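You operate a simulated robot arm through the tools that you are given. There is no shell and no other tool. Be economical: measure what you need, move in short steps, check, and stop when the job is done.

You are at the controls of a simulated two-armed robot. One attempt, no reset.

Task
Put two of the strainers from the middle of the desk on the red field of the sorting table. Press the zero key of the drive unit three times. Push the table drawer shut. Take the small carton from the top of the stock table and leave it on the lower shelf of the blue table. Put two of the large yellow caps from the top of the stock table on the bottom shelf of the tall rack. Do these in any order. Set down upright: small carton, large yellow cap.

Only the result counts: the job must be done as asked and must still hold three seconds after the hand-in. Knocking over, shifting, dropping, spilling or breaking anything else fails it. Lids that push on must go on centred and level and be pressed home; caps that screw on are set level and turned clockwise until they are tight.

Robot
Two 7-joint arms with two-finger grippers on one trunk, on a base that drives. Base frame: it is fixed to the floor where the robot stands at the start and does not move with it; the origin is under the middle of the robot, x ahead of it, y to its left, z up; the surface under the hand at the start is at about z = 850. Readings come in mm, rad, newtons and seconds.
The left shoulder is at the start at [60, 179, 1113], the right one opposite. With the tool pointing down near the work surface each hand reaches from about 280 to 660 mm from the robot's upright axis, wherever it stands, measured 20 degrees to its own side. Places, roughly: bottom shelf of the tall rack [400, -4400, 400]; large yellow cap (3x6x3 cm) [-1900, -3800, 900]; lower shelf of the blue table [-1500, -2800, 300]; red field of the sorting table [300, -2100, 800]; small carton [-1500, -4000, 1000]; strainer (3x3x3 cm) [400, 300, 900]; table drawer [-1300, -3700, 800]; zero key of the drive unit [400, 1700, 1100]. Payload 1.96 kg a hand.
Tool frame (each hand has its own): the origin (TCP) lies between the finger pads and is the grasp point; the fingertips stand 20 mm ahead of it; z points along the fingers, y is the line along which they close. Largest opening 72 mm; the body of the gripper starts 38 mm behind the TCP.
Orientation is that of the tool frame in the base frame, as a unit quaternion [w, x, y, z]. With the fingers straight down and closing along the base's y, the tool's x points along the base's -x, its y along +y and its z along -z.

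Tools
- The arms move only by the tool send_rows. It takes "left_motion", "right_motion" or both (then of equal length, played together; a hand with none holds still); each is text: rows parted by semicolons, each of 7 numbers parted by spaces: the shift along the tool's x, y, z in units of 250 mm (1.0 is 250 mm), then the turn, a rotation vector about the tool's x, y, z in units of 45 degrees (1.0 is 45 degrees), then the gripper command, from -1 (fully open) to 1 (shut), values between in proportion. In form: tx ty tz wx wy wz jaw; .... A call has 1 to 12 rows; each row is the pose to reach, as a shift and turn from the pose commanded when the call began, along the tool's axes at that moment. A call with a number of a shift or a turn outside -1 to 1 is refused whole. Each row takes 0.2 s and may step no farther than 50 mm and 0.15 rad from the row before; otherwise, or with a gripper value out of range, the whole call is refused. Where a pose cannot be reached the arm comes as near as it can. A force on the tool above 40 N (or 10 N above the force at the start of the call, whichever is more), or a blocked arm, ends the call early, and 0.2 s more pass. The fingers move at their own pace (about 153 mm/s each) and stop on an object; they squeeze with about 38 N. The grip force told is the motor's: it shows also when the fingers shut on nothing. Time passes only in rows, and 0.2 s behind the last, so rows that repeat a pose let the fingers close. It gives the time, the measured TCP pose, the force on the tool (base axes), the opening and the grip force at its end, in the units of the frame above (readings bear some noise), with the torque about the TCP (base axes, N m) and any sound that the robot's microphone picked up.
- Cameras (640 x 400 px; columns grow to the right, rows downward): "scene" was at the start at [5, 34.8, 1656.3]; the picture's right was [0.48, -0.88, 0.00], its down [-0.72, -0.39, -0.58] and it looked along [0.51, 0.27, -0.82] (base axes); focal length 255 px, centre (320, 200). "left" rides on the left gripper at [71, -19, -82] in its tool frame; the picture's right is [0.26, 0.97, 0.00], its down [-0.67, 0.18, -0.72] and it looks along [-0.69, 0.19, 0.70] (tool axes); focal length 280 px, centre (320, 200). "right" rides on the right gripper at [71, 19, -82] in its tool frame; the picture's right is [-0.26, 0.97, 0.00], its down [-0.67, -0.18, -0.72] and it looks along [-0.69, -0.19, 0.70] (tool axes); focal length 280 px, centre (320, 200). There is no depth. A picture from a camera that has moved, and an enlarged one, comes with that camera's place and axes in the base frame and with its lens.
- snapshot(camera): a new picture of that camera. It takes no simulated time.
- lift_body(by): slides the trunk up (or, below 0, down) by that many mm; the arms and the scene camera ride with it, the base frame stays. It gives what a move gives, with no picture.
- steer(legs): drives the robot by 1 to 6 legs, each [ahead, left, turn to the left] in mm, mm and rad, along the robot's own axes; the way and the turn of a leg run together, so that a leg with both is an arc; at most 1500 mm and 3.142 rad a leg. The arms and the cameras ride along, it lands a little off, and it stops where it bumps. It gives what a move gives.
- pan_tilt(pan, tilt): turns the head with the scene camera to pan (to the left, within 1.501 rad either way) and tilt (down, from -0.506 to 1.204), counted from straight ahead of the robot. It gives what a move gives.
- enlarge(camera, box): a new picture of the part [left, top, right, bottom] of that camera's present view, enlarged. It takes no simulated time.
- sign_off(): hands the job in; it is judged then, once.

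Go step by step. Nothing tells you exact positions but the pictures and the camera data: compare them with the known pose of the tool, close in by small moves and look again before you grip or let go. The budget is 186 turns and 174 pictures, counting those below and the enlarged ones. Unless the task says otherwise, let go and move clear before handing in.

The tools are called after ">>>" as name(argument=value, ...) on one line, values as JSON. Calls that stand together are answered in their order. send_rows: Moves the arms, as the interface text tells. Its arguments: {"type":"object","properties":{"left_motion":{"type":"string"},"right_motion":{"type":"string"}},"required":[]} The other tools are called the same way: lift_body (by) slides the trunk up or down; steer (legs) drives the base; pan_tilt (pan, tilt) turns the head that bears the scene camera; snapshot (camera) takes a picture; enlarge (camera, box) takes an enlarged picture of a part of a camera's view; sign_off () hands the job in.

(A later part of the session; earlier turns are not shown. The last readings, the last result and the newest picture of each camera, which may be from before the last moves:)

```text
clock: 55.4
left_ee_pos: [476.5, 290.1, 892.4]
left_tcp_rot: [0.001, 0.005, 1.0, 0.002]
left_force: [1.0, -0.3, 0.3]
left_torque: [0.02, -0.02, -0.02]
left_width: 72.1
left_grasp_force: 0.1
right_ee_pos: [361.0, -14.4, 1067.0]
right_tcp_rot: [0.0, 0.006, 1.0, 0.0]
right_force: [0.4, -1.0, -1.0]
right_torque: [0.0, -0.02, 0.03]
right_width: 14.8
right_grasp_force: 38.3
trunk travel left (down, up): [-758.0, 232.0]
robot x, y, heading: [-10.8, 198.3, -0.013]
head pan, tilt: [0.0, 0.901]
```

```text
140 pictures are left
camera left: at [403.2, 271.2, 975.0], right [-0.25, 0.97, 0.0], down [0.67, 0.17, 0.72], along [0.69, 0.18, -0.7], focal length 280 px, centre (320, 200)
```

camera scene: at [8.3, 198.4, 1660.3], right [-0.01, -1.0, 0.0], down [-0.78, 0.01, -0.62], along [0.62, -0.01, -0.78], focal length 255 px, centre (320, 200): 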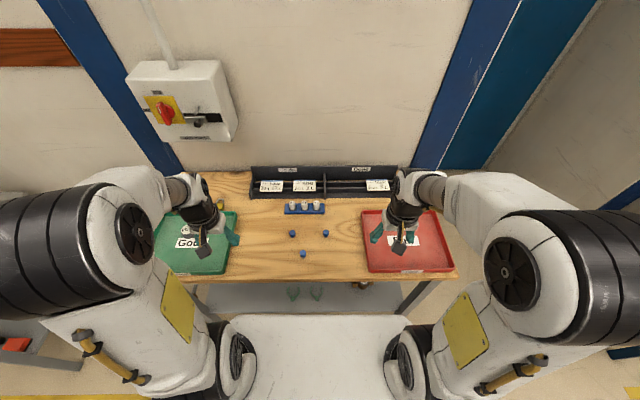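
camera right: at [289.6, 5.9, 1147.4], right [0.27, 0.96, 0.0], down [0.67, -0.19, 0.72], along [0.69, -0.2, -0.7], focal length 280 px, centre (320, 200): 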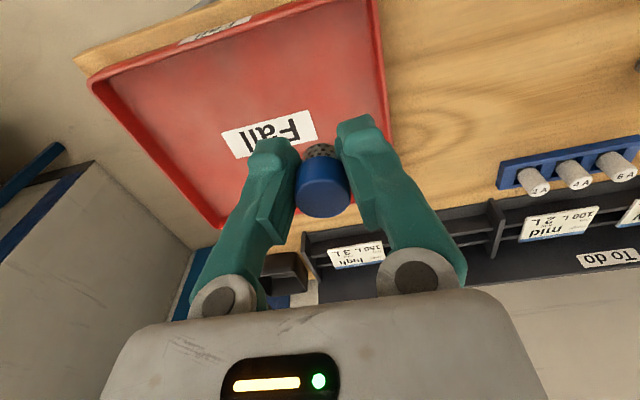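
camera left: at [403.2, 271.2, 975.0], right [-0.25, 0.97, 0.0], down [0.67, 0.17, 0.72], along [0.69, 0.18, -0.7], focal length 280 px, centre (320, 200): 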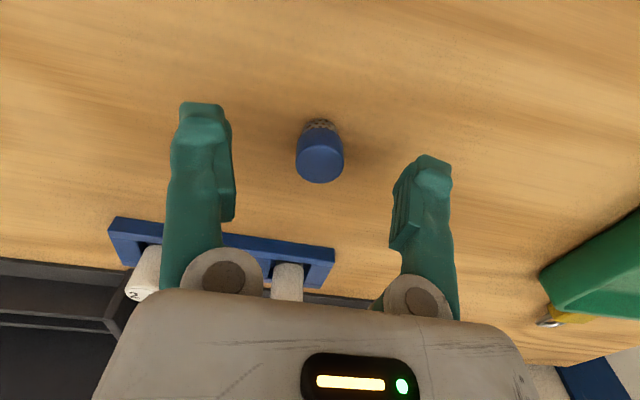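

>>> send_rows(left_motion="0 0 0.04 0 0 0 -1; 0 0 0.072 0 0 0 -1; 0 0 0.072 0 0 0 0; 0 0 0.072 0 0 0 1; 0 0 0.072 0 0 0 1; 0 0 0.072 0 0 0 1; 0 0 0 0 0 0 1; 0 0 -0.15 0 0 0 1; 0 0 -0.3 0 0 0 1; 0 0 -0.45 0 0 0 1; 0 0 -0.6 0 0 0 1; 0 0 -0.75 0 0 0 1")

>>> snapshot(camera="left")

```text
clock: 58.0
left_ee_pos: [474.1, 290.2, 1082.3]
left_tcp_rot: [0.001, 0.004, 1.0, 0.002]
left_force: [0.5, 0.2, 0.4]
left_torque: [0.0, -0.01, 0.01]
left_width: 14.0
left_grasp_force: 37.9
right_ee_pos: [360.2, -13.5, 1066.2]
right_tcp_rot: [0.0, 0.005, 1.0, 0.0]
right_force: [-0.6, 0.1, -0.8]
right_torque: [0.0, 0.03, -0.02]
right_width: 14.5
right_grasp_force: 37.8
trunk travel left (down, up): [-758.0, 232.0]
robot x, y, heading: [-13.7, 197.9, -0.012]
head pan, tilt: [0.0, 0.901]
```

```text
139 pictures are left
camera left: at [402.0, 270.2, 1164.7], right [-0.25, 0.97, 0.0], down [0.67, 0.17, 0.72], along [0.69, 0.18, -0.7], focal length 280 px, centre (320, 200)
```

left: 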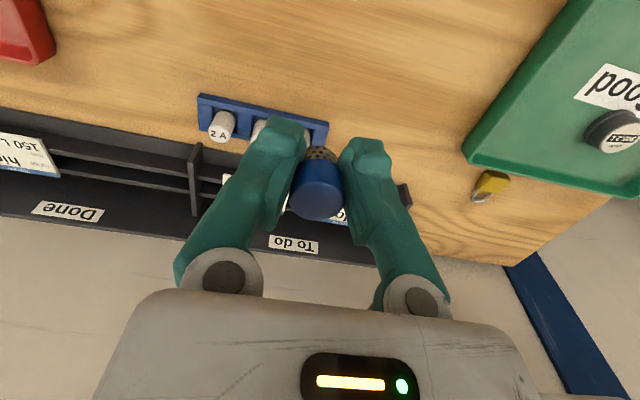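

Both strainers are held. Next: drive to the sorting table, whose front edge I put at x≈155 and red field at about x 175–460, y −1950…−2370.

>>> steer(legs=[[-400, 0, 0.012], [0, -1165, 0], [0, -1165, 0]])

>>> snapshot(camera="scene")

```text
clock: 71.5
left_ee_pos: [85.0, -2027.3, 1082.8]
left_tcp_rot: [0.0, -0.004, 1.0, 0.001]
left_force: [0.1, -0.2, -1.1]
left_torque: [0.0, -0.01, 0.02]
left_width: 14.7
left_grasp_force: 38.1
right_ee_pos: [-23.5, -2331.3, 1064.9]
right_tcp_rot: [0.0, -0.003, 1.0, 0.0]
right_force: [0.7, 0.1, -0.2]
right_torque: [0.02, 0.0, 0.02]
right_width: 13.8
right_grasp_force: 37.9
trunk travel left (down, up): [-758.0, 232.0]
robot x, y, heading: [-396.2, -2127.8, 0.007]
head pan, tilt: [0.0, 0.901]
```

```text
138 pictures are left
camera scene: at [-380.9, -2126.0, 1660.3], right [0.01, -1.0, 0.0], down [-0.78, -0.01, -0.62], along [0.62, 0.0, -0.78], focal length 255 px, centre (320, 200)
```

scene: 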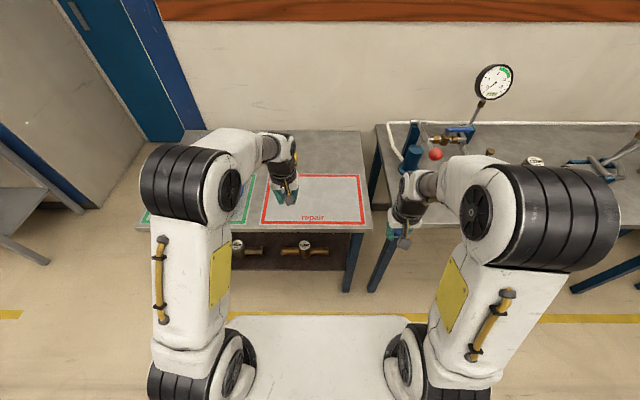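

The red field ("repair") is about x 167–432, y −1900…−2300. I drive forward and then lower the hands one by one.

>>> steer(legs=[[360, 20, 0]])

>>> snapshot(camera="scene")

>>> snapshot(camera="left")

>>> snapshot(camera="right")

```text
clock: 73.8
left_ee_pos: [431.7, -2006.5, 1081.1]
left_tcp_rot: [0.0, 0.002, 1.0, 0.001]
left_force: [-0.1, 0.1, -0.5]
left_torque: [-0.02, 0.01, 0.03]
left_width: 14.5
left_grasp_force: 37.7
right_ee_pos: [321.2, -2311.1, 1064.1]
right_tcp_rot: [-0.001, 0.001, 1.0, 0.0]
right_force: [0.4, 0.6, -0.6]
right_torque: [0.01, 0.02, -0.01]
right_width: 13.9
right_grasp_force: 38.0
trunk travel left (down, up): [-758.0, 232.0]
robot x, y, heading: [-54.5, -2103.9, -0.002]
head pan, tilt: [0.0, 0.901]
stopped in leg 1: the robot was blocked; the commanded pose is now the measured one
```

```text
137 pictures are left
camera scene: at [-32.5, -2102.4, 1660.3], right [0.0, -1.0, 0.0], down [-0.79, 0.0, -0.62], along [0.62, 0.0, -0.79], focal length 255 px, centre (320, 200)
```

scene: 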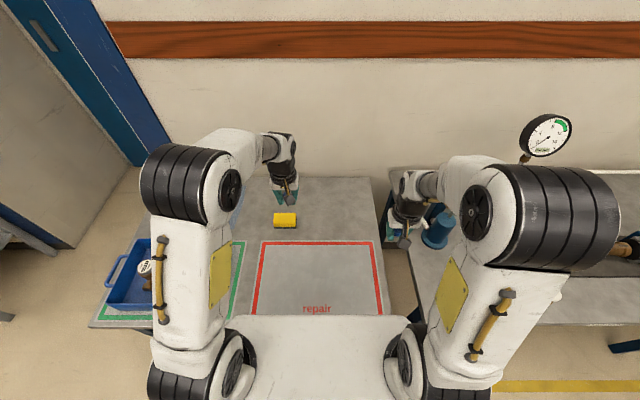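

```text
136 pictures are left
camera left: at [360.3, -2026.7, 1162.8], right [-0.26, 0.97, 0.0], down [0.68, 0.18, 0.72], along [0.69, 0.19, -0.7], focal length 280 px, centre (320, 200)
```

left: 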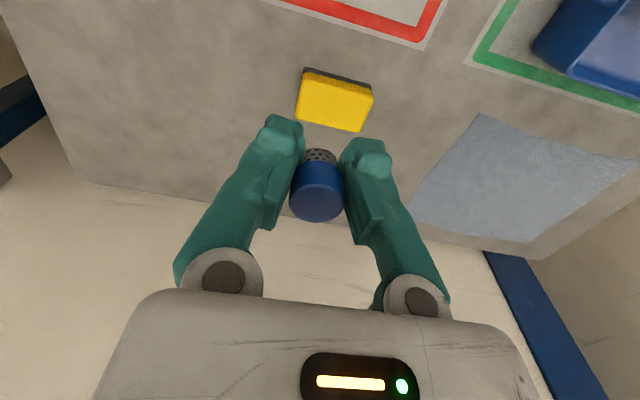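

```text
135 pictures are left
camera right: at [250.1, -2292.4, 1146.3], right [0.26, 0.96, 0.0], down [0.68, -0.18, 0.71], along [0.69, -0.19, -0.7], focal length 280 px, centre (320, 200)
```

right: 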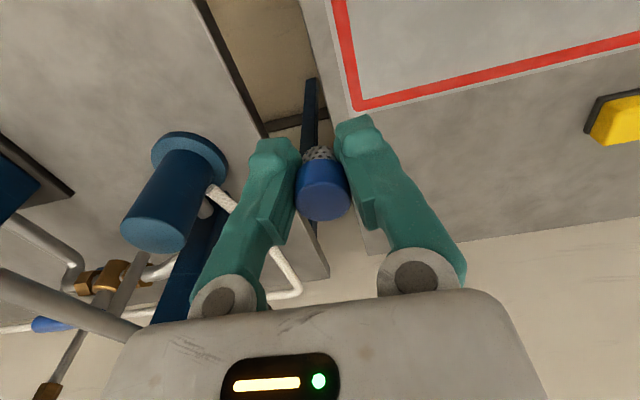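

The robot bumped lightly at x=−54 but the field is in reach. I'll lower the left hand toward (300,−2020) in stages.

>>> send_rows(left_motion="0.18 -0.02 0 0 0 0 1; 0.36 -0.04 0 0 0 0 1; 0.528 -0.054 0.05 0 0 0 1; 0.528 -0.054 0.23 0 0 0 1; 0.528 -0.054 0.41 0 0 0 1; 0.528 -0.054 0.59 0 0 0 1; 0.528 -0.054 0.75 0 0 0 1; 0.528 -0.054 0.84 0 0 0 1; 0.528 -0.054 0.84 0 0 0 1")

>>> snapshot(camera="left")

>>> snapshot(camera="scene")

```text
clock: 75.8
left_ee_pos: [297.1, -2021.1, 872.4]
left_tcp_rot: [0.001, 0.002, 1.0, 0.001]
left_force: [-0.3, 1.0, -0.3]
left_torque: [-0.01, 0.01, 0.02]
left_width: 14.7
left_grasp_force: 37.8
right_ee_pos: [317.0, -2311.7, 1064.5]
right_tcp_rot: [0.0, 0.0, 1.0, 0.0]
right_force: [0.6, 0.5, -0.5]
right_torque: [-0.02, 0.0, 0.02]
right_width: 13.6
right_grasp_force: 37.5
trunk travel left (down, up): [-758.0, 232.0]
robot x, y, heading: [-53.6, -2102.1, 0.001]
head pan, tilt: [0.0, 0.901]
```

```text
134 pictures are left
camera left: at [225.4, -2041.1, 953.5], right [-0.26, 0.97, 0.0], down [0.67, 0.18, 0.72], along [0.69, 0.19, -0.7], focal length 280 px, centre (320, 200)
```

left: 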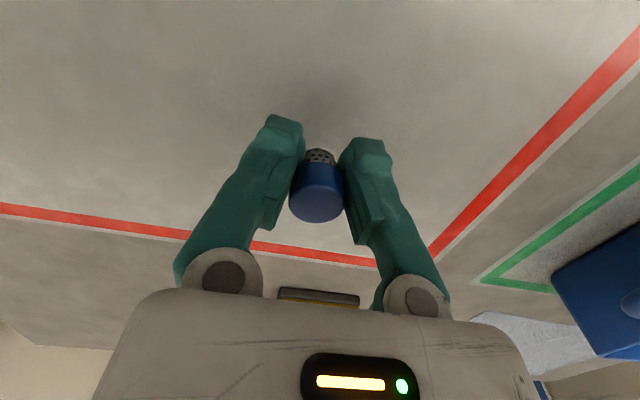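

```text
133 pictures are left
camera scene: at [-37.2, -2102.6, 1660.3], right [0.0, -1.0, 0.0], down [-0.78, 0.0, -0.62], along [0.62, 0.0, -0.78], focal length 255 px, centre (320, 200)
```

scene: 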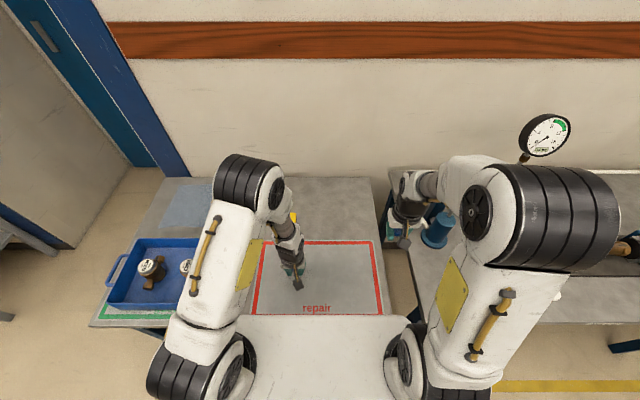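

>>> send_rows(left_motion="0 0 0.03 0 0 0 1; 0 0 0.06 0 0 0 1; 0 0 0.072 0 0 0 1; 0 0 0.084 0 0 0 1")

>>> snapshot(camera="left")

```text
clock: 76.8
left_ee_pos: [298.2, -2019.4, 849.5]
left_tcp_rot: [0.001, 0.0, 1.0, 0.001]
left_force: [0.2, 0.8, 0.2]
left_torque: [-0.01, -0.02, 0.03]
left_width: 14.4
left_grasp_force: 37.5
right_ee_pos: [317.9, -2311.5, 1065.1]
right_tcp_rot: [0.0, -0.001, 1.0, 0.0]
right_force: [-0.4, 0.4, -1.2]
right_torque: [-0.01, -0.02, -0.01]
right_width: 13.4
right_grasp_force: 38.1
trunk travel left (down, up): [-758.0, 232.0]
robot x, y, heading: [-54.8, -2103.9, 0.005]
head pan, tilt: [0.0, 0.901]
```

```text
132 pictures are left
camera left: at [226.0, -2040.4, 932.6], right [-0.26, 0.97, 0.0], down [0.67, 0.18, 0.72], along [0.69, 0.19, -0.7], focal length 280 px, centre (320, 200)
```

left: 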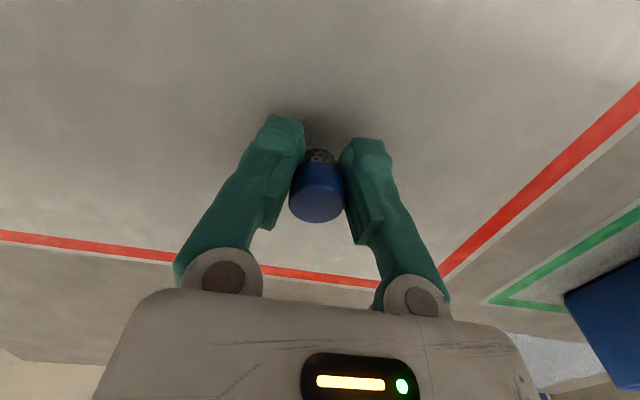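

>>> send_rows(left_motion="0 0 0.012 0 0 0 1; 0 0 0.024 0 0 0 1; 0 0 0.032 0 0 0 1; 0 0 0.032 0 0 0 1")

>>> snapshot(camera="left")

```text
clock: 77.8
left_ee_pos: [298.8, -2020.3, 842.9]
left_tcp_rot: [0.001, 0.0, 1.0, 0.001]
left_force: [0.2, -0.3, -0.1]
left_torque: [-0.03, 0.01, 0.02]
left_width: 14.6
left_grasp_force: 37.0
right_ee_pos: [317.9, -2311.4, 1065.7]
right_tcp_rot: [0.0, 0.0, 1.0, 0.0]
right_force: [0.3, 0.4, 0.3]
right_torque: [-0.03, 0.0, 0.0]
right_width: 13.7
right_grasp_force: 37.9
trunk travel left (down, up): [-758.0, 232.0]
robot x, y, heading: [-51.4, -2102.0, -0.003]
head pan, tilt: [0.0, 0.901]
```

```text
131 pictures are left
camera left: at [226.1, -2039.9, 924.5], right [-0.26, 0.97, 0.0], down [0.67, 0.18, 0.72], along [0.69, 0.19, -0.7], focal length 280 px, centre (320, 200)
```

left: 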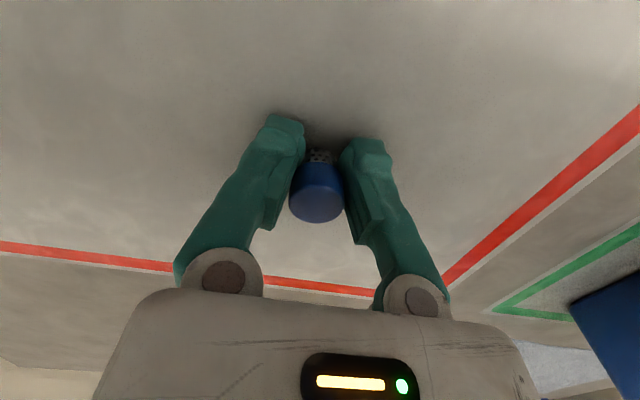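

>>> send_rows(left_motion="0 0 0.008 0 0 0 1; 0 0 0.016 0 0 0 1; 0 0 0.024 0 0 0 1; 0 0 0.024 0 0 0 1")

```text
clock: 79.0
left_ee_pos: [296.3, -2020.1, 838.1]
left_tcp_rot: [0.004, 0.0, 1.0, 0.001]
left_force: [-4.1, 1.5, 29.4]
left_torque: [-0.04, 0.05, 0.0]
left_width: 14.4
left_grasp_force: 37.8
right_ee_pos: [315.4, -2311.2, 1066.0]
right_tcp_rot: [0.001, 0.0, 1.0, 0.0]
right_force: [0.1, 0.6, 0.0]
right_torque: [0.01, 0.02, -0.01]
right_width: 13.6
right_grasp_force: 38.2
trunk travel left (down, up): [-758.0, 232.0]
robot x, y, heading: [-52.9, -2102.3, 0.001]
head pan, tilt: [0.0, 0.901]
stopped in row 4 (left hand): the force on the tool passed its limit at 41 N (the readings are from after the stop); the commanded pose is now the measured one
```

Contact at TCP 838. Ease 1 mm, open, lift.

>>> send_rows(left_motion="0 0 -0.004 0 0 0 1; 0 0 -0.004 0 0 0 0.5; 0 0 -0.004 0 0 0 0; 0 0 -0.004 0 0 0 -1; 0 0 -0.004 0 0 0 -1; 0 0 -0.12 0 0 0 -1; 0 0 -0.3 0 0 0 -1; 0 0 -0.48 0 0 0 -1; 0 0.15 -0.6 0 0 0 -1; 0 0.3 -0.7 0 0 0 -1; 0 0.45 -0.8 0 0 0 -1")

>>> snapshot(camera="left")

>>> snapshot(camera="scene")

```text
clock: 80.0
left_ee_pos: [299.9, -2017.1, 838.1]
left_tcp_rot: [0.003, -0.001, 1.0, 0.003]
left_force: [-0.2, -0.3, 0.7]
left_torque: [0.0, 0.0, 0.03]
left_width: 72.3
left_grasp_force: 0.0
right_ee_pos: [318.6, -2311.9, 1064.5]
right_tcp_rot: [-0.001, -0.001, 1.0, 0.0]
right_force: [0.4, 0.1, 0.2]
right_torque: [-0.01, 0.01, 0.03]
right_width: 13.8
right_grasp_force: 37.6
trunk travel left (down, up): [-758.0, 232.0]
robot x, y, heading: [-53.4, -2105.3, -0.002]
head pan, tilt: [0.0, 0.901]
stopped in row 4 (left hand): the force on the tool passed its limit at 57 N (the readings are from after the stop); the commanded pose is now the measured one
```

```text
130 pictures are left
camera left: at [227.4, -2037.1, 919.5], right [-0.26, 0.96, 0.0], down [0.67, 0.18, 0.72], along [0.69, 0.19, -0.69], focal length 280 px, centre (320, 200)
```

left: 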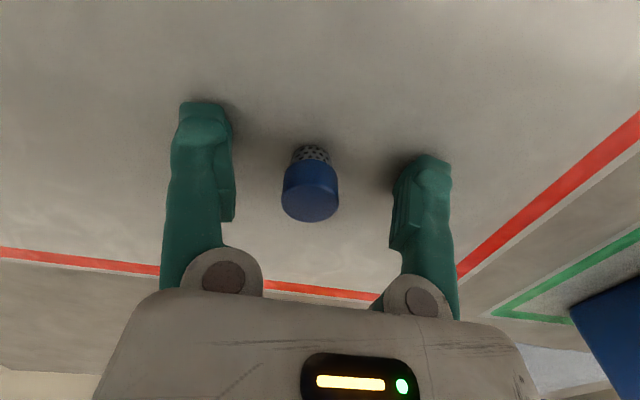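

```text
129 pictures are left
camera scene: at [-36.6, -2102.1, 1659.6], right [0.0, -1.0, 0.0], down [-0.78, 0.0, -0.62], along [0.62, 0.0, -0.78], focal length 255 px, centre (320, 200)
```

scene: 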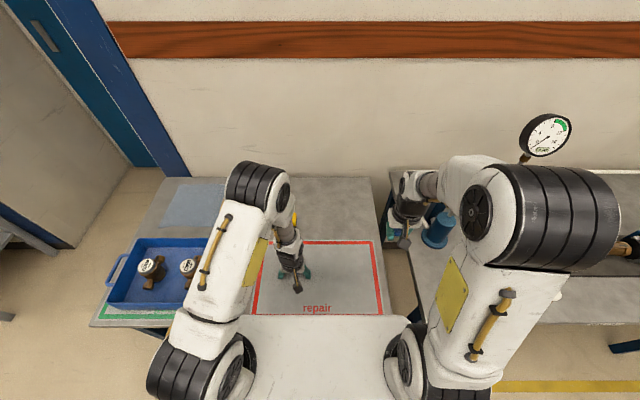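

The strainer stands on the red field. Lifting the left hand out and aside, then the right hand moves to its place.

>>> send_rows(left_motion="0 0 -0.05 0 0 0 -1; 0 0 -0.2 0 0 0 -1; 0 0 -0.38 0 0 0 -1; 0 0 -0.56 0 0 0 -1; 0 0.15 -0.68 0 0 0 -1; 0 0.3 -0.78 0 0 0 -1; 0 0.45 -0.86 0 0 0 -1; 0 0.6 -0.9 0 0 0 -1; 0 0.6 -0.9 0 0 0 -1; 0 0.6 -0.9 0 0 0 -1; 0 0.6 -0.9 0 0 0 -1; 0 0.6 -0.9 0 0 0 -1", right_motion="0 0 0 0 0 0 1; 0 0 0 0 0 0 1; 0 0 0 0 0 0 1; 0 0 0 0 0 0 1; 0 0.15 0 0 0 0 1; 0.03 0.3 0 0 0 0 1; 0.06 0.46 0 0 0 0 1; 0.06 0.484 0.15 0 0 0 1; 0.06 0.484 0.33 0 0 0 1; 0.06 0.484 0.51 0 0 0 1; 0.06 0.484 0.69 0 0 0 1; 0.06 0.484 0.78 0 0 0 1")

>>> snapshot(camera="right")

>>> snapshot(camera="scene")

```text
clock: 82.5
left_ee_pos: [299.3, -1868.8, 1064.9]
left_tcp_rot: [0.003, -0.002, 1.0, 0.003]
left_force: [0.3, -0.2, 0.1]
left_torque: [-0.01, 0.02, 0.02]
left_width: 72.0
left_grasp_force: 0.1
right_ee_pos: [304.4, -2188.9, 870.0]
right_tcp_rot: [0.0, 0.001, 1.0, 0.0]
right_force: [0.4, 0.4, 0.8]
right_torque: [0.0, 0.02, -0.05]
right_width: 13.6
right_grasp_force: 37.4
trunk travel left (down, up): [-758.0, 232.0]
robot x, y, heading: [-53.5, -2102.5, -0.002]
head pan, tilt: [0.0, 0.901]
```

```text
128 pictures are left
camera right: at [233.0, -2170.8, 951.9], right [0.26, 0.97, 0.0], down [0.67, -0.18, 0.72], along [0.69, -0.19, -0.7], focal length 280 px, centre (320, 200)
```

right: 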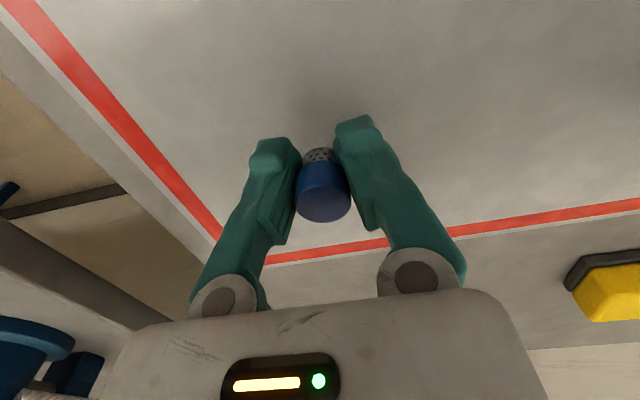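

```text
127 pictures are left
camera scene: at [-36.9, -2102.5, 1660.4], right [0.0, -1.0, 0.0], down [-0.78, 0.0, -0.62], along [0.62, 0.0, -0.78], focal length 255 px, centre (320, 200)
```

scene: 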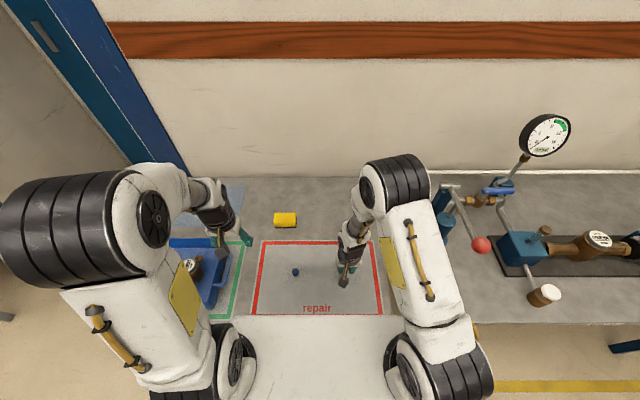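

>>> send_rows(right_motion="0 0 0.05 0 0 0 1; 0 0 0.09 0 0 0 1; 0 0 0.108 0 0 0 1; 0 0 0.108 0 0 0 1")

>>> snapshot(camera="right")

```text
clock: 83.5
left_ee_pos: [297.9, -1868.6, 1065.3]
left_tcp_rot: [0.003, -0.002, 1.0, 0.003]
left_force: [-0.1, -0.8, 0.3]
left_torque: [-0.02, 0.0, 0.0]
left_width: 72.1
left_grasp_force: 0.0
right_ee_pos: [303.2, -2189.0, 843.3]
right_tcp_rot: [0.0, 0.001, 1.0, 0.0]
right_force: [-0.5, 0.0, -0.1]
right_torque: [0.03, 0.0, 0.05]
right_width: 13.5
right_grasp_force: 38.2
trunk travel left (down, up): [-758.0, 232.0]
robot x, y, heading: [-51.7, -2103.6, -0.002]
head pan, tilt: [0.0, 0.901]
```

```text
126 pictures are left
camera right: at [232.5, -2170.8, 925.1], right [0.26, 0.96, 0.0], down [0.67, -0.18, 0.72], along [0.69, -0.19, -0.7], focal length 280 px, centre (320, 200)
```

right: 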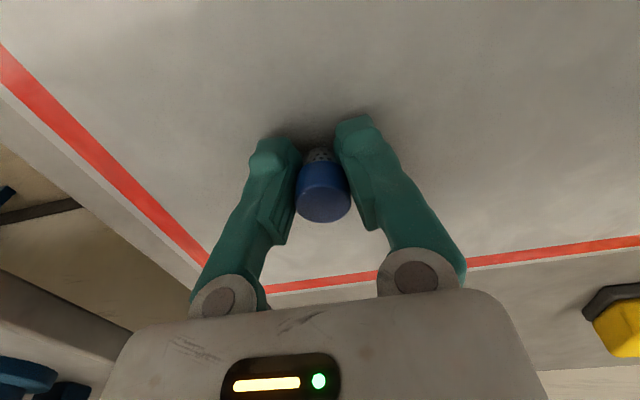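

>>> send_rows(right_motion="0 0 0.006 0 0 0 1; 0 0 0.01 0 0 0 1; 0 0 0.01 0 0 0 0.5; 0 0 0.01 0 0 0 0; 0 0 0.01 0 0 0 -1; 0 0 0.01 0 0 0 -1; 0 0 -0.1 0 0 0 -1; 0 0 -0.28 0 0 0 -1; 0 0 -0.46 0 0 0 -1; 0 0 -0.64 0 0 0 -1; 0 0 -0.8 0 0 0 -1")

>>> snapshot(camera="right")

>>> snapshot(camera="scene")

```text
clock: 86.0
left_ee_pos: [296.2, -1868.7, 1065.5]
left_tcp_rot: [0.004, -0.001, 1.0, 0.004]
left_force: [0.0, 1.0, 0.2]
left_torque: [-0.01, 0.0, -0.05]
left_width: 72.2
left_grasp_force: 0.2
right_ee_pos: [303.3, -2190.6, 1044.3]
right_tcp_rot: [0.001, 0.0, 1.0, 0.0]
right_force: [-0.4, 0.0, 0.1]
right_torque: [0.0, 0.02, -0.03]
right_width: 72.3
right_grasp_force: 0.0
trunk travel left (down, up): [-758.0, 232.0]
robot x, y, heading: [-55.4, -2102.3, 0.002]
head pan, tilt: [0.0, 0.901]
```

```text
125 pictures are left
camera right: at [232.0, -2171.5, 1125.4], right [0.26, 0.97, 0.0], down [0.67, -0.18, 0.72], along [0.69, -0.19, -0.7], focal length 280 px, centre (320, 200)
```

right: 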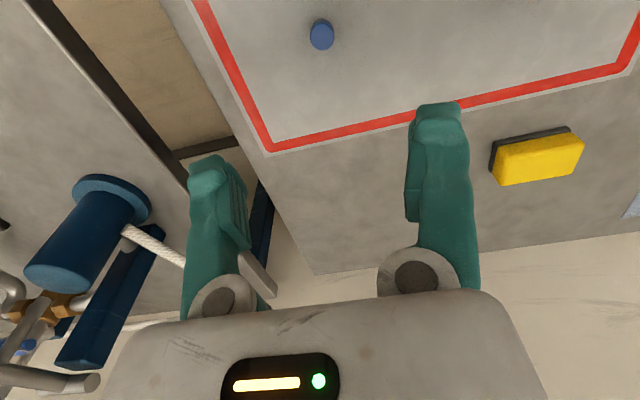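

```text
124 pictures are left
camera scene: at [-38.3, -2102.4, 1660.3], right [0.0, -1.0, 0.0], down [-0.78, 0.0, -0.62], along [0.62, 0.0, -0.78], focal length 255 px, centre (320, 200)
```

scene: 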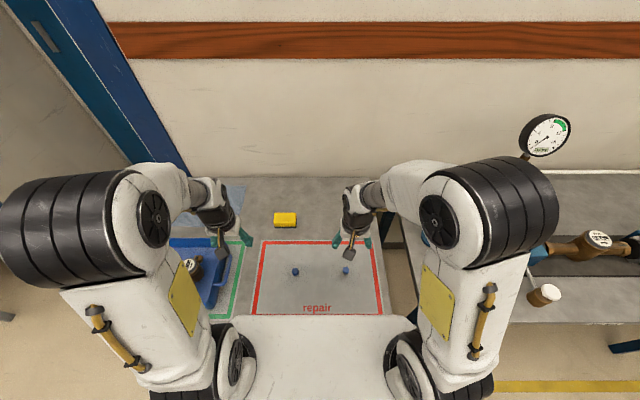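

Both strainers stand in the red field. Next I back off and turn to look at the stock table, rack and blue table.

>>> steer(legs=[[-400, 0, 0], [0, 0, -1.571]])

>>> pan_tilt(pan=-0.8, tilt=0.45)

>>> snapshot(camera="scene")

>>> pan_tilt(pan=0.3, tilt=0.4)

>>> snapshot(camera="scene")

```text
clock: 92.3
left_ee_pos: [-219.6, -2454.4, 1064.4]
left_tcp_rot: [0.004, 0.706, 0.708, 0.0]
left_force: [0.2, 0.2, 0.3]
left_torque: [0.01, 0.0, -0.02]
left_width: 71.8
left_grasp_force: 0.0
right_ee_pos: [-542.0, -2460.2, 1042.5]
right_tcp_rot: [0.001, 0.707, 0.707, 0.001]
right_force: [0.0, -0.7, 0.0]
right_torque: [0.05, 0.01, 0.02]
right_width: 72.0
right_grasp_force: 0.1
trunk travel left (down, up): [-758.0, 232.0]
robot x, y, heading: [-450.9, -2103.1, -1.569]
head pan, tilt: [0.0, 0.901]
```

```text
clock: 93.4
left_ee_pos: [-220.3, -2452.9, 1064.5]
left_tcp_rot: [0.004, 0.705, 0.709, 0.0]
left_force: [0.8, 0.3, 0.2]
left_torque: [-0.01, 0.02, -0.01]
left_width: 72.1
left_grasp_force: 0.1
right_ee_pos: [-541.9, -2461.0, 1042.5]
right_tcp_rot: [0.0, 0.707, 0.707, 0.0]
right_force: [0.1, 0.0, 0.0]
right_torque: [-0.01, 0.01, 0.03]
right_width: 72.2
right_grasp_force: 0.1
trunk travel left (down, up): [-758.0, 232.0]
robot x, y, heading: [-455.8, -2098.7, -1.571]
head pan, tilt: [-0.799, 0.45]
```

```text
123 pictures are left
camera scene: at [-518.5, -2106.8, 1698.6], right [-0.7, 0.72, 0.0], down [0.31, 0.3, -0.9], along [-0.64, -0.63, -0.44], focal length 255 px, centre (320, 200)
```

scene: 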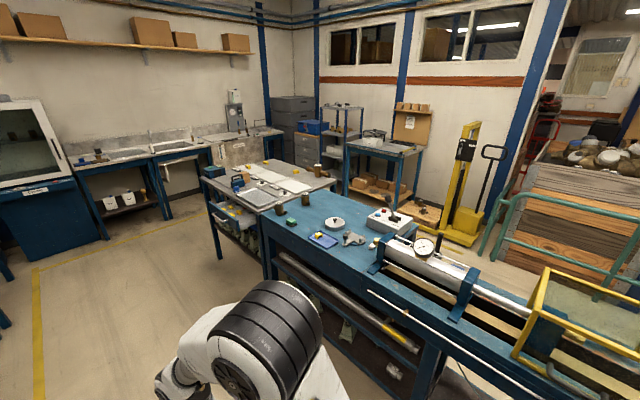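

```text
clock: 94.7
left_ee_pos: [-219.6, -2454.6, 1064.3]
left_tcp_rot: [0.004, 0.706, 0.708, 0.0]
left_force: [0.3, 0.1, 0.3]
left_torque: [0.0, -0.04, 0.02]
left_width: 72.0
left_grasp_force: 0.1
right_ee_pos: [-541.4, -2460.5, 1041.8]
right_tcp_rot: [0.0, 0.707, 0.707, 0.0]
right_force: [0.5, -0.7, 0.5]
right_torque: [0.01, -0.03, 0.01]
right_width: 71.9
right_grasp_force: 0.1
trunk travel left (down, up): [-758.0, 232.0]
robot x, y, heading: [-455.9, -2104.8, -1.576]
head pan, tilt: [0.3, 0.4]
```

```text
122 pictures are left
camera scene: at [-425.3, -2131.1, 1703.4], right [-0.96, -0.3, 0.0], down [-0.12, 0.37, -0.92], along [0.27, -0.88, -0.39], focal length 255 px, centre (320, 200)
```

scene: 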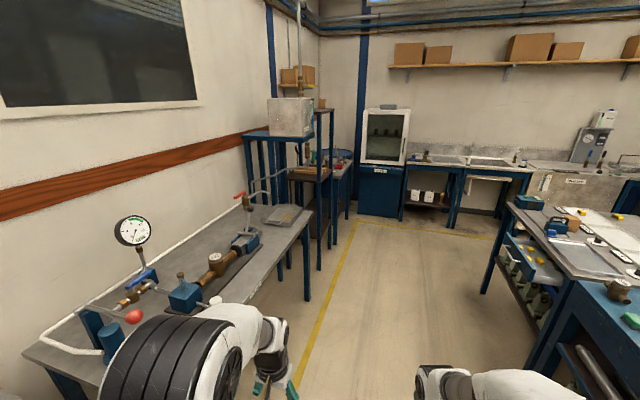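

>>> enlarge(camera="scene", box=[220, 60, 420, 310])

>>> pan_tilt(pan=-0.7, tilt=0.5)

>>> enlarge(camera="scene", box=[140, 100, 390, 300])

```text
1.60 times, centred on (320, 185) of scene
camera zoom: at [-425.3, -2131.1, 1703.4], right [-0.96, -0.3, 0.0], down [-0.12, 0.37, -0.92], along [0.27, -0.88, -0.39], focal length 408 px, centre (320, 224)
```

zoom: 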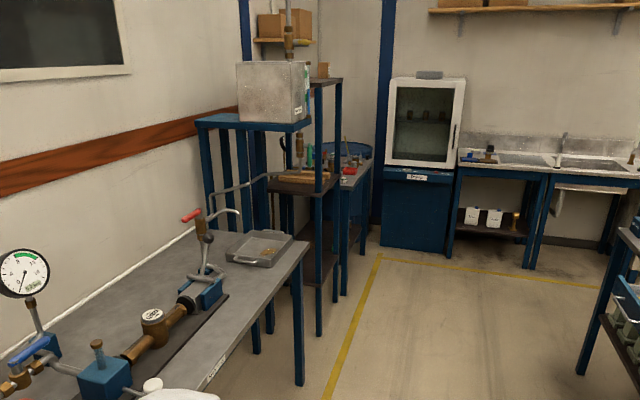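

```text
clock: 96.0
left_ee_pos: [-218.9, -2454.3, 1064.1]
left_tcp_rot: [0.004, 0.706, 0.709, 0.0]
left_force: [-0.6, -0.3, -0.5]
left_torque: [0.0, 0.02, 0.02]
left_width: 72.2
left_grasp_force: 0.0
right_ee_pos: [-542.4, -2461.1, 1044.2]
right_tcp_rot: [0.0, 0.708, 0.707, 0.0]
right_force: [0.3, 0.5, 0.3]
right_torque: [0.01, 0.0, 0.02]
right_width: 71.9
right_grasp_force: 0.0
trunk travel left (down, up): [-758.0, 232.0]
robot x, y, heading: [-452.1, -2104.5, -1.572]
head pan, tilt: [-0.7, 0.499]
```

```text
2.00 times, centred on (265, 200) of scene
camera zoom: at [-511.2, -2112.3, 1694.2], right [-0.77, 0.64, 0.0], down [0.31, 0.37, -0.88], along [-0.56, -0.67, -0.48], focal length 510 px, centre (430, 200)
```

zoom: 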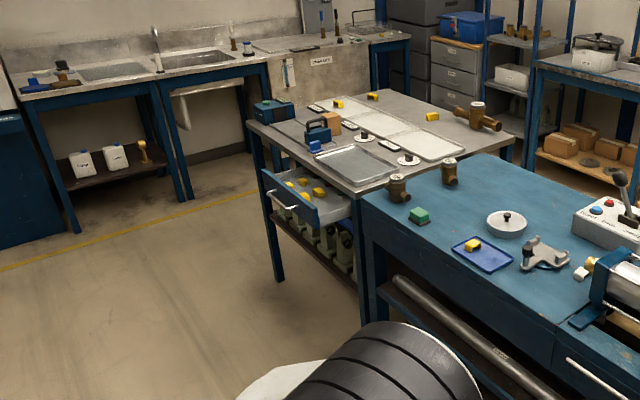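

Stock table front edge lies near x≈−1290, y −3440…−4330; the open drawer faces +x; carton about (−1546,−4037). I'll drive there and face it.

>>> steer(legs=[[1300, 0, 0], [300, 0, 0], [0, 0, -1.571]])

>>> pan_tilt(pan=0.0, tilt=0.6)

>>> snapshot(camera="scene")

>>> enlarge(camera="scene", box=[160, 80, 480, 280])

```text
clock: 108.0
left_ee_pos: [-801.4, -3945.9, 1065.3]
left_tcp_rot: [0.002, 1.0, 0.007, -0.002]
left_force: [-0.1, -0.6, 0.0]
left_torque: [0.01, -0.02, 0.0]
left_width: 72.2
left_grasp_force: 0.0
right_ee_pos: [-812.6, -3623.9, 1042.0]
right_tcp_rot: [0.0, 1.0, 0.007, 0.0]
right_force: [0.2, 0.5, 0.8]
right_torque: [0.02, 0.01, 0.03]
right_width: 72.1
right_grasp_force: 0.0
trunk travel left (down, up): [-758.0, 232.0]
robot x, y, heading: [-453.9, -3710.2, -3.132]
head pan, tilt: [-0.7, 0.499]
```

```text
clock: 109.1
left_ee_pos: [-801.5, -3946.2, 1065.2]
left_tcp_rot: [0.002, 1.0, 0.006, -0.003]
left_force: [0.7, -0.3, 1.2]
left_torque: [0.0, -0.01, 0.02]
left_width: 71.9
left_grasp_force: 0.1
right_ee_pos: [-812.2, -3625.2, 1043.8]
right_tcp_rot: [0.0, 1.0, 0.006, 0.0]
right_force: [0.2, -0.3, -0.6]
right_torque: [0.05, -0.01, 0.0]
right_width: 72.2
right_grasp_force: 0.1
trunk travel left (down, up): [-758.0, 232.0]
robot x, y, heading: [-452.8, -3708.2, -3.129]
head pan, tilt: [0.0, 0.6]
```

```text
119 pictures are left
camera scene: at [-480.2, -3707.5, 1685.1], right [-0.01, 1.0, 0.0], down [0.56, 0.01, -0.83], along [-0.83, -0.01, -0.56], focal length 255 px, centre (320, 200)
```

scene: 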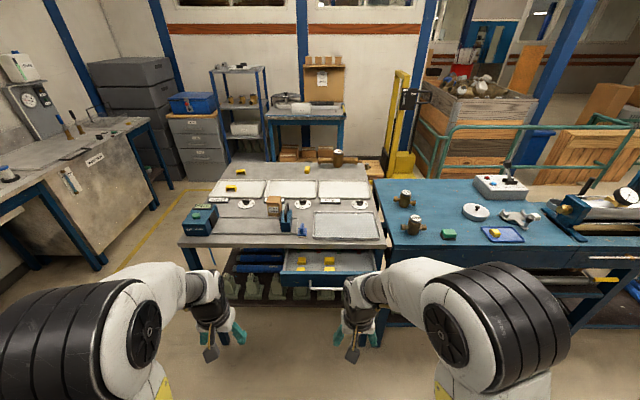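

```text
2.00 times, centred on (320, 180) of scene
camera zoom: at [-480.2, -3707.5, 1685.1], right [-0.01, 1.0, 0.0], down [0.56, 0.01, -0.83], along [-0.83, -0.01, -0.56], focal length 510 px, centre (320, 240)
```

zoom: 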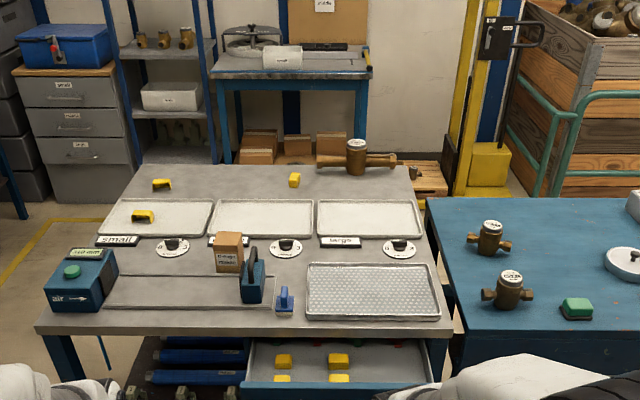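

>>> enlarge(camera="scene", box=[210, 155, 350, 220])

>>> enlarge(camera="scene", box=[230, 190, 400, 300])

```text
4.57 times, centred on (280, 188) of scene
camera zoom: at [-480.2, -3707.5, 1685.1], right [-0.01, 1.0, 0.0], down [0.56, 0.01, -0.83], along [-0.83, -0.01, -0.56], focal length 1166 px, centre (503, 257)
```

zoom: 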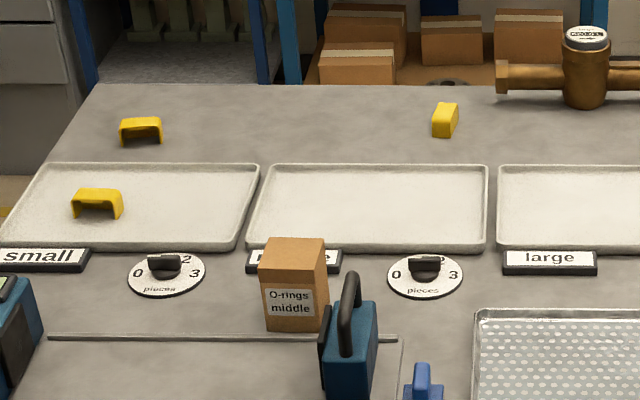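

```text
3.64 times, centred on (315, 245) of scene
camera zoom: at [-480.2, -3707.5, 1685.1], right [-0.01, 1.0, 0.0], down [0.56, 0.01, -0.83], along [-0.83, -0.01, -0.56], focal length 928 px, centre (338, 36)
```

zoom: 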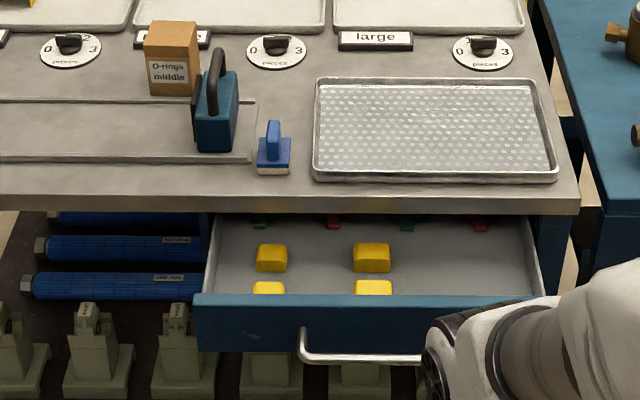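

I see the drawer open by about 90 mm (panel x≈−1205, y −3880…−3470), the "O-rings middle" small carton, and three yellow U-shaped caps on top. First the drawer: lower the trunk and turn the right hand horizontal.

>>> lift_body(by=-240)

>>> send_rows(right_motion="-0.1 0 0 0 -0.18 0 1; -0.2 0 0 0 -0.36 0 1; -0.3 0 0 0 -0.54 0 1; -0.4 0 0 0 -0.72 0 1; -0.4 0 0 0 -0.86 0 1; -0.4 0 0 0 -1 0 1")

>>> send_rows(right_motion="0 0 0 0 -0.18 0 1; 0 0 0 0 -0.36 0 1; 0 0 0 0 -0.54 0 1; 0 0 0 0 -0.72 0 1; 0 0 0 0 -0.86 0 1; 0 0 0 0 -1 0 1")

>>> snapshot(camera="right")

>>> pan_tilt(pan=0.0, tilt=0.8)

>>> snapshot(camera="scene")

```text
clock: 111.6
left_ee_pos: [-802.1, -3945.3, 824.4]
left_tcp_rot: [0.002, 1.0, 0.007, -0.002]
left_force: [-0.3, 0.7, 0.5]
left_torque: [0.0, -0.04, -0.01]
left_width: 72.2
left_grasp_force: 0.0
right_ee_pos: [-811.8, -3624.6, 804.3]
right_tcp_rot: [0.0, 1.0, 0.006, 0.0]
right_force: [-0.5, -0.5, 0.0]
right_torque: [0.0, 0.07, 0.0]
right_width: 72.0
right_grasp_force: 0.0
trunk travel left (down, up): [-518.0, 472.0]
robot x, y, heading: [-455.2, -3709.7, -3.132]
head pan, tilt: [0.0, 0.6]
```

```text
clock: 113.0
left_ee_pos: [-801.0, -3945.9, 825.5]
left_tcp_rot: [0.002, 1.0, 0.007, -0.003]
left_force: [-0.6, -0.1, -0.3]
left_torque: [0.0, -0.02, -0.01]
left_width: 71.9
left_grasp_force: 0.0
right_ee_pos: [-911.3, -3625.6, 803.0]
right_tcp_rot: [0.002, 0.923, 0.006, -0.384]
right_force: [0.4, 0.1, -0.1]
right_torque: [-0.02, 0.0, -0.02]
right_width: 0.0
right_grasp_force: 29.8
trunk travel left (down, up): [-518.0, 472.0]
robot x, y, heading: [-453.9, -3707.3, -3.129]
head pan, tilt: [0.0, 0.6]
```

```text
clock: 114.4
left_ee_pos: [-802.1, -3946.2, 824.4]
left_tcp_rot: [0.003, 1.0, 0.007, -0.003]
left_force: [0.5, 0.9, -0.9]
left_torque: [0.0, 0.0, -0.03]
left_width: 72.1
left_grasp_force: 0.0
right_ee_pos: [-912.1, -3625.5, 802.0]
right_tcp_rot: [-0.003, -0.706, -0.004, 0.708]
right_force: [0.3, -0.4, 0.7]
right_torque: [-0.03, 0.01, 0.03]
right_width: 0.3
right_grasp_force: 29.5
trunk travel left (down, up): [-518.0, 472.0]
robot x, y, heading: [-451.2, -3708.7, -3.13]
head pan, tilt: [0.0, 0.6]
```

```text
115 pictures are left
camera right: at [-830.6, -3643.8, 732.0], right [0.01, -0.97, 0.26], down [0.71, 0.19, 0.67], along [-0.7, 0.18, 0.69], focal length 280 px, centre (320, 200)
```

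right: 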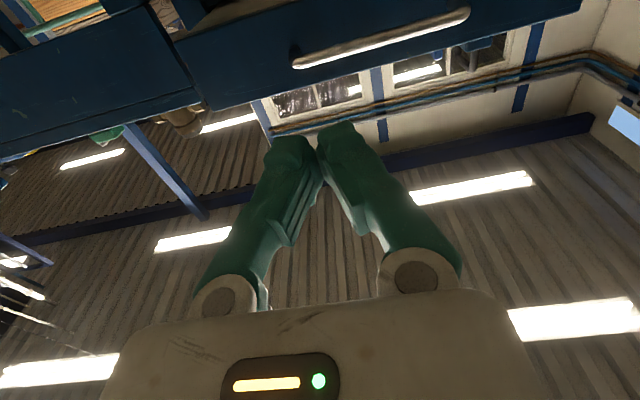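

```text
clock: 115.1
left_ee_pos: [-801.5, -3944.6, 824.8]
left_tcp_rot: [0.002, 1.0, 0.007, -0.003]
left_force: [0.0, 0.6, 0.1]
left_torque: [0.0, 0.01, 0.01]
left_width: 72.0
left_grasp_force: 0.0
right_ee_pos: [-912.3, -3624.3, 803.1]
right_tcp_rot: [-0.004, -0.707, -0.004, 0.707]
right_force: [0.0, 0.1, 0.4]
right_torque: [-0.04, -0.02, 0.01]
right_width: 0.0
right_grasp_force: 29.5
trunk travel left (down, up): [-518.0, 472.0]
robot x, y, heading: [-452.2, -3710.2, -3.131]
head pan, tilt: [0.0, 0.799]
```

```text
114 pictures are left
camera scene: at [-472.5, -3707.5, 1428.3], right [-0.01, 1.0, 0.0], down [0.72, 0.01, -0.7], along [-0.7, -0.01, -0.72], focal length 255 px, centre (320, 200)
```

scene: 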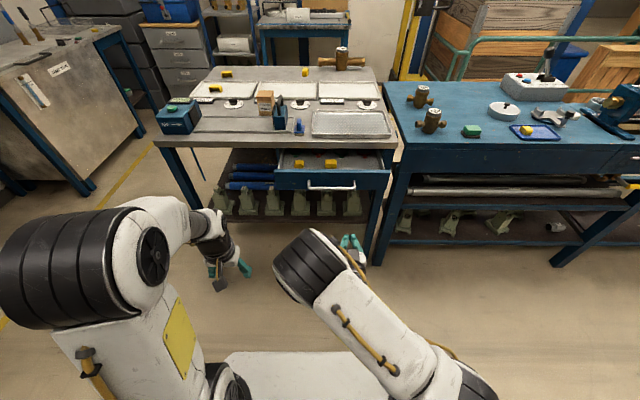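

The handle is about x≈−1121, y≈−3681, z≈826. I align the right hand with it and drive 140 mm closer.

>>> send_rows(right_motion="-0.092 0.12 0 0 0 0 1; -0.092 0.228 0 0 0 0 1; -0.092 0.228 0 0 0 0 1")

>>> steer(legs=[[140, 0, 0]])

>>> snapshot(camera="scene")

>>> snapshot(camera="right")

```text
clock: 115.9
left_ee_pos: [-801.4, -3946.0, 824.8]
left_tcp_rot: [0.003, 1.0, 0.007, -0.003]
left_force: [-0.5, 0.7, 0.1]
left_torque: [-0.01, 0.01, -0.02]
left_width: 72.1
left_grasp_force: 0.1
right_ee_pos: [-911.4, -3682.5, 826.9]
right_tcp_rot: [-0.002, -0.707, -0.003, 0.707]
right_force: [-0.3, 0.0, 0.4]
right_torque: [0.03, -0.02, 0.0]
right_width: 0.1
right_grasp_force: 29.5
trunk travel left (down, up): [-518.0, 472.0]
robot x, y, heading: [-452.2, -3712.4, -3.13]
head pan, tilt: [0.0, 0.799]
```

```text
clock: 117.2
left_ee_pos: [-943.0, -3946.8, 824.4]
left_tcp_rot: [0.002, 1.0, 0.007, -0.002]
left_force: [-0.7, 0.3, 0.3]
left_torque: [0.01, -0.01, 0.0]
left_width: 72.1
left_grasp_force: 0.1
right_ee_pos: [-1053.0, -3683.6, 826.8]
right_tcp_rot: [0.004, 0.707, 0.004, -0.707]
right_force: [-0.8, 0.2, 0.4]
right_torque: [-0.01, 0.01, 0.03]
right_width: 0.2
right_grasp_force: 29.1
trunk travel left (down, up): [-518.0, 472.0]
robot x, y, heading: [-591.7, -3708.7, -3.125]
head pan, tilt: [0.0, 0.799]
```

```text
113 pictures are left
camera scene: at [-614.6, -3709.1, 1428.2], right [-0.01, 1.0, 0.0], down [0.72, 0.01, -0.7], along [-0.7, -0.01, -0.72], focal length 255 px, centre (320, 200)
```

scene: 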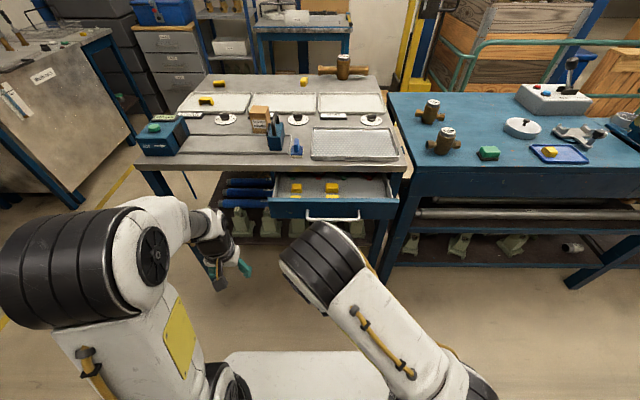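

```text
112 pictures are left
camera right: at [-971.3, -3702.2, 755.1], right [0.01, -0.96, 0.26], down [0.71, 0.19, 0.68], along [-0.7, 0.18, 0.69], focal length 280 px, centre (320, 200)
```

right: 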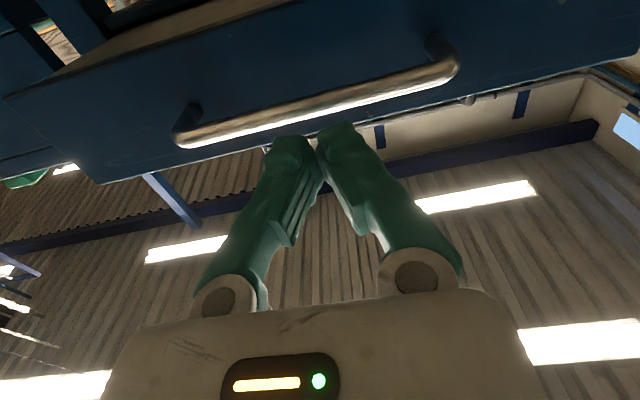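

Aligned with the handle. Pushing forward in small steps until it stops.

>>> send_rows(right_motion="0 0 0.1 0 0 0 1; 0 0 0.16 0 0 0 1; 0 0 0.22 0 0 0 1; 0 0 0.28 0 0 0 1; 0 0 0.34 0 0 0 1; 0 0 0.4 0 0 0 1; 0 0 0.46 0 0 0 1; 0 0 0.52 0 0 0 1; 0 0 0.58 0 0 0 1; 0 0 0.64 0 0 0 1; 0 0 0.68 0 0 0 1")

>>> snapshot(camera="scene")

>>> snapshot(camera="right")

```text
clock: 119.6
left_ee_pos: [-942.4, -3947.8, 825.5]
left_tcp_rot: [0.002, 1.0, 0.007, -0.002]
left_force: [-0.1, -0.8, -0.1]
left_torque: [-0.03, 0.0, -0.01]
left_width: 72.0
left_grasp_force: 0.1
right_ee_pos: [-1223.6, -3686.3, 826.3]
right_tcp_rot: [-0.004, -0.707, -0.003, 0.707]
right_force: [-0.8, 0.1, -0.9]
right_torque: [0.01, -0.03, 0.01]
right_width: 0.0
right_grasp_force: 29.6
trunk travel left (down, up): [-518.0, 472.0]
robot x, y, heading: [-594.8, -3710.9, -3.132]
head pan, tilt: [0.0, 0.799]
```

```text
111 pictures are left
camera scene: at [-613.0, -3709.1, 1428.3], right [-0.01, 1.0, 0.0], down [0.72, 0.01, -0.7], along [-0.7, -0.01, -0.72], focal length 255 px, centre (320, 200)
```

scene: 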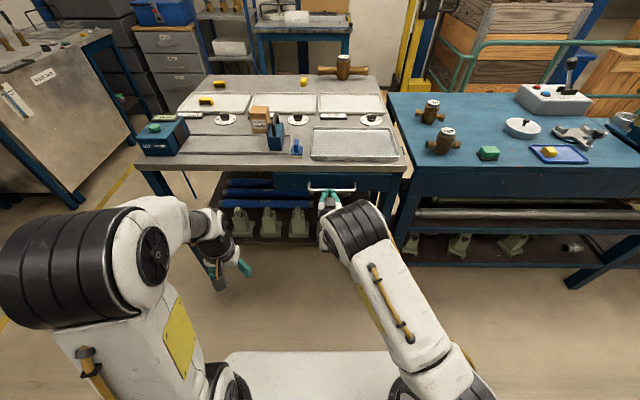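

```text
110 pictures are left
camera right: at [-1141.0, -3704.1, 755.9], right [0.01, -0.97, 0.26], down [0.71, 0.19, 0.67], along [-0.7, 0.18, 0.69], focal length 280 px, centre (320, 200)
```

right: 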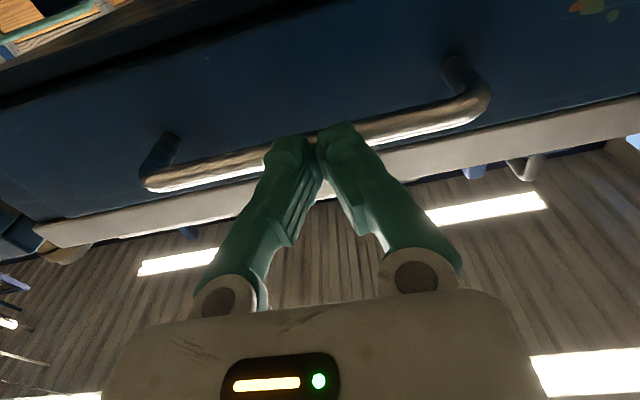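

The drawer moved in nearly flush. A bit more push until it stops hard.

>>> send_rows(right_motion="0 0 0.03 0 0 0 1; 0 0 0.06 0 0 0 1; 0 0 0.09 0 0 0 1; 0 0 0.12 0 0 0 1; 0 0 0.15 0 0 0 1; 0 0 0.18 0 0 0 1; 0 0 0.2 0 0 0 1")

>>> snapshot(camera="right")

```text
clock: 120.5
left_ee_pos: [-938.5, -3945.7, 826.8]
left_tcp_rot: [0.003, 1.0, 0.007, -0.005]
left_force: [-0.3, 0.7, 0.3]
left_torque: [0.01, -0.02, 0.01]
left_width: 72.1
left_grasp_force: 0.0
right_ee_pos: [-1238.7, -3685.9, 826.7]
right_tcp_rot: [0.004, 0.709, 0.005, -0.705]
right_force: [27.8, 3.6, 9.2]
right_torque: [0.1, 0.08, -0.05]
right_width: 5.8
right_grasp_force: 29.2
trunk travel left (down, up): [-518.0, 472.0]
robot x, y, heading: [-590.4, -3709.8, -3.129]
head pan, tilt: [0.0, 0.799]
stopped in row 4 (right hand): the force on the tool passed its limit at 49 N (the readings are from after the stop); the commanded pose is now the measured one
```

```text
109 pictures are left
camera right: at [-1155.8, -3704.6, 755.5], right [0.01, -0.97, 0.26], down [0.71, 0.19, 0.68], along [-0.7, 0.18, 0.69], focal length 280 px, centre (320, 200)
```

right: 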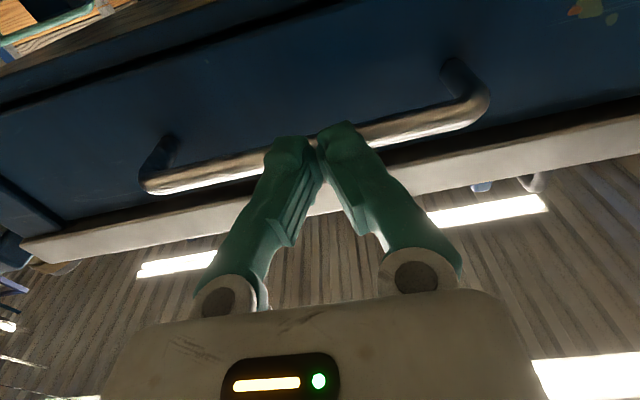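

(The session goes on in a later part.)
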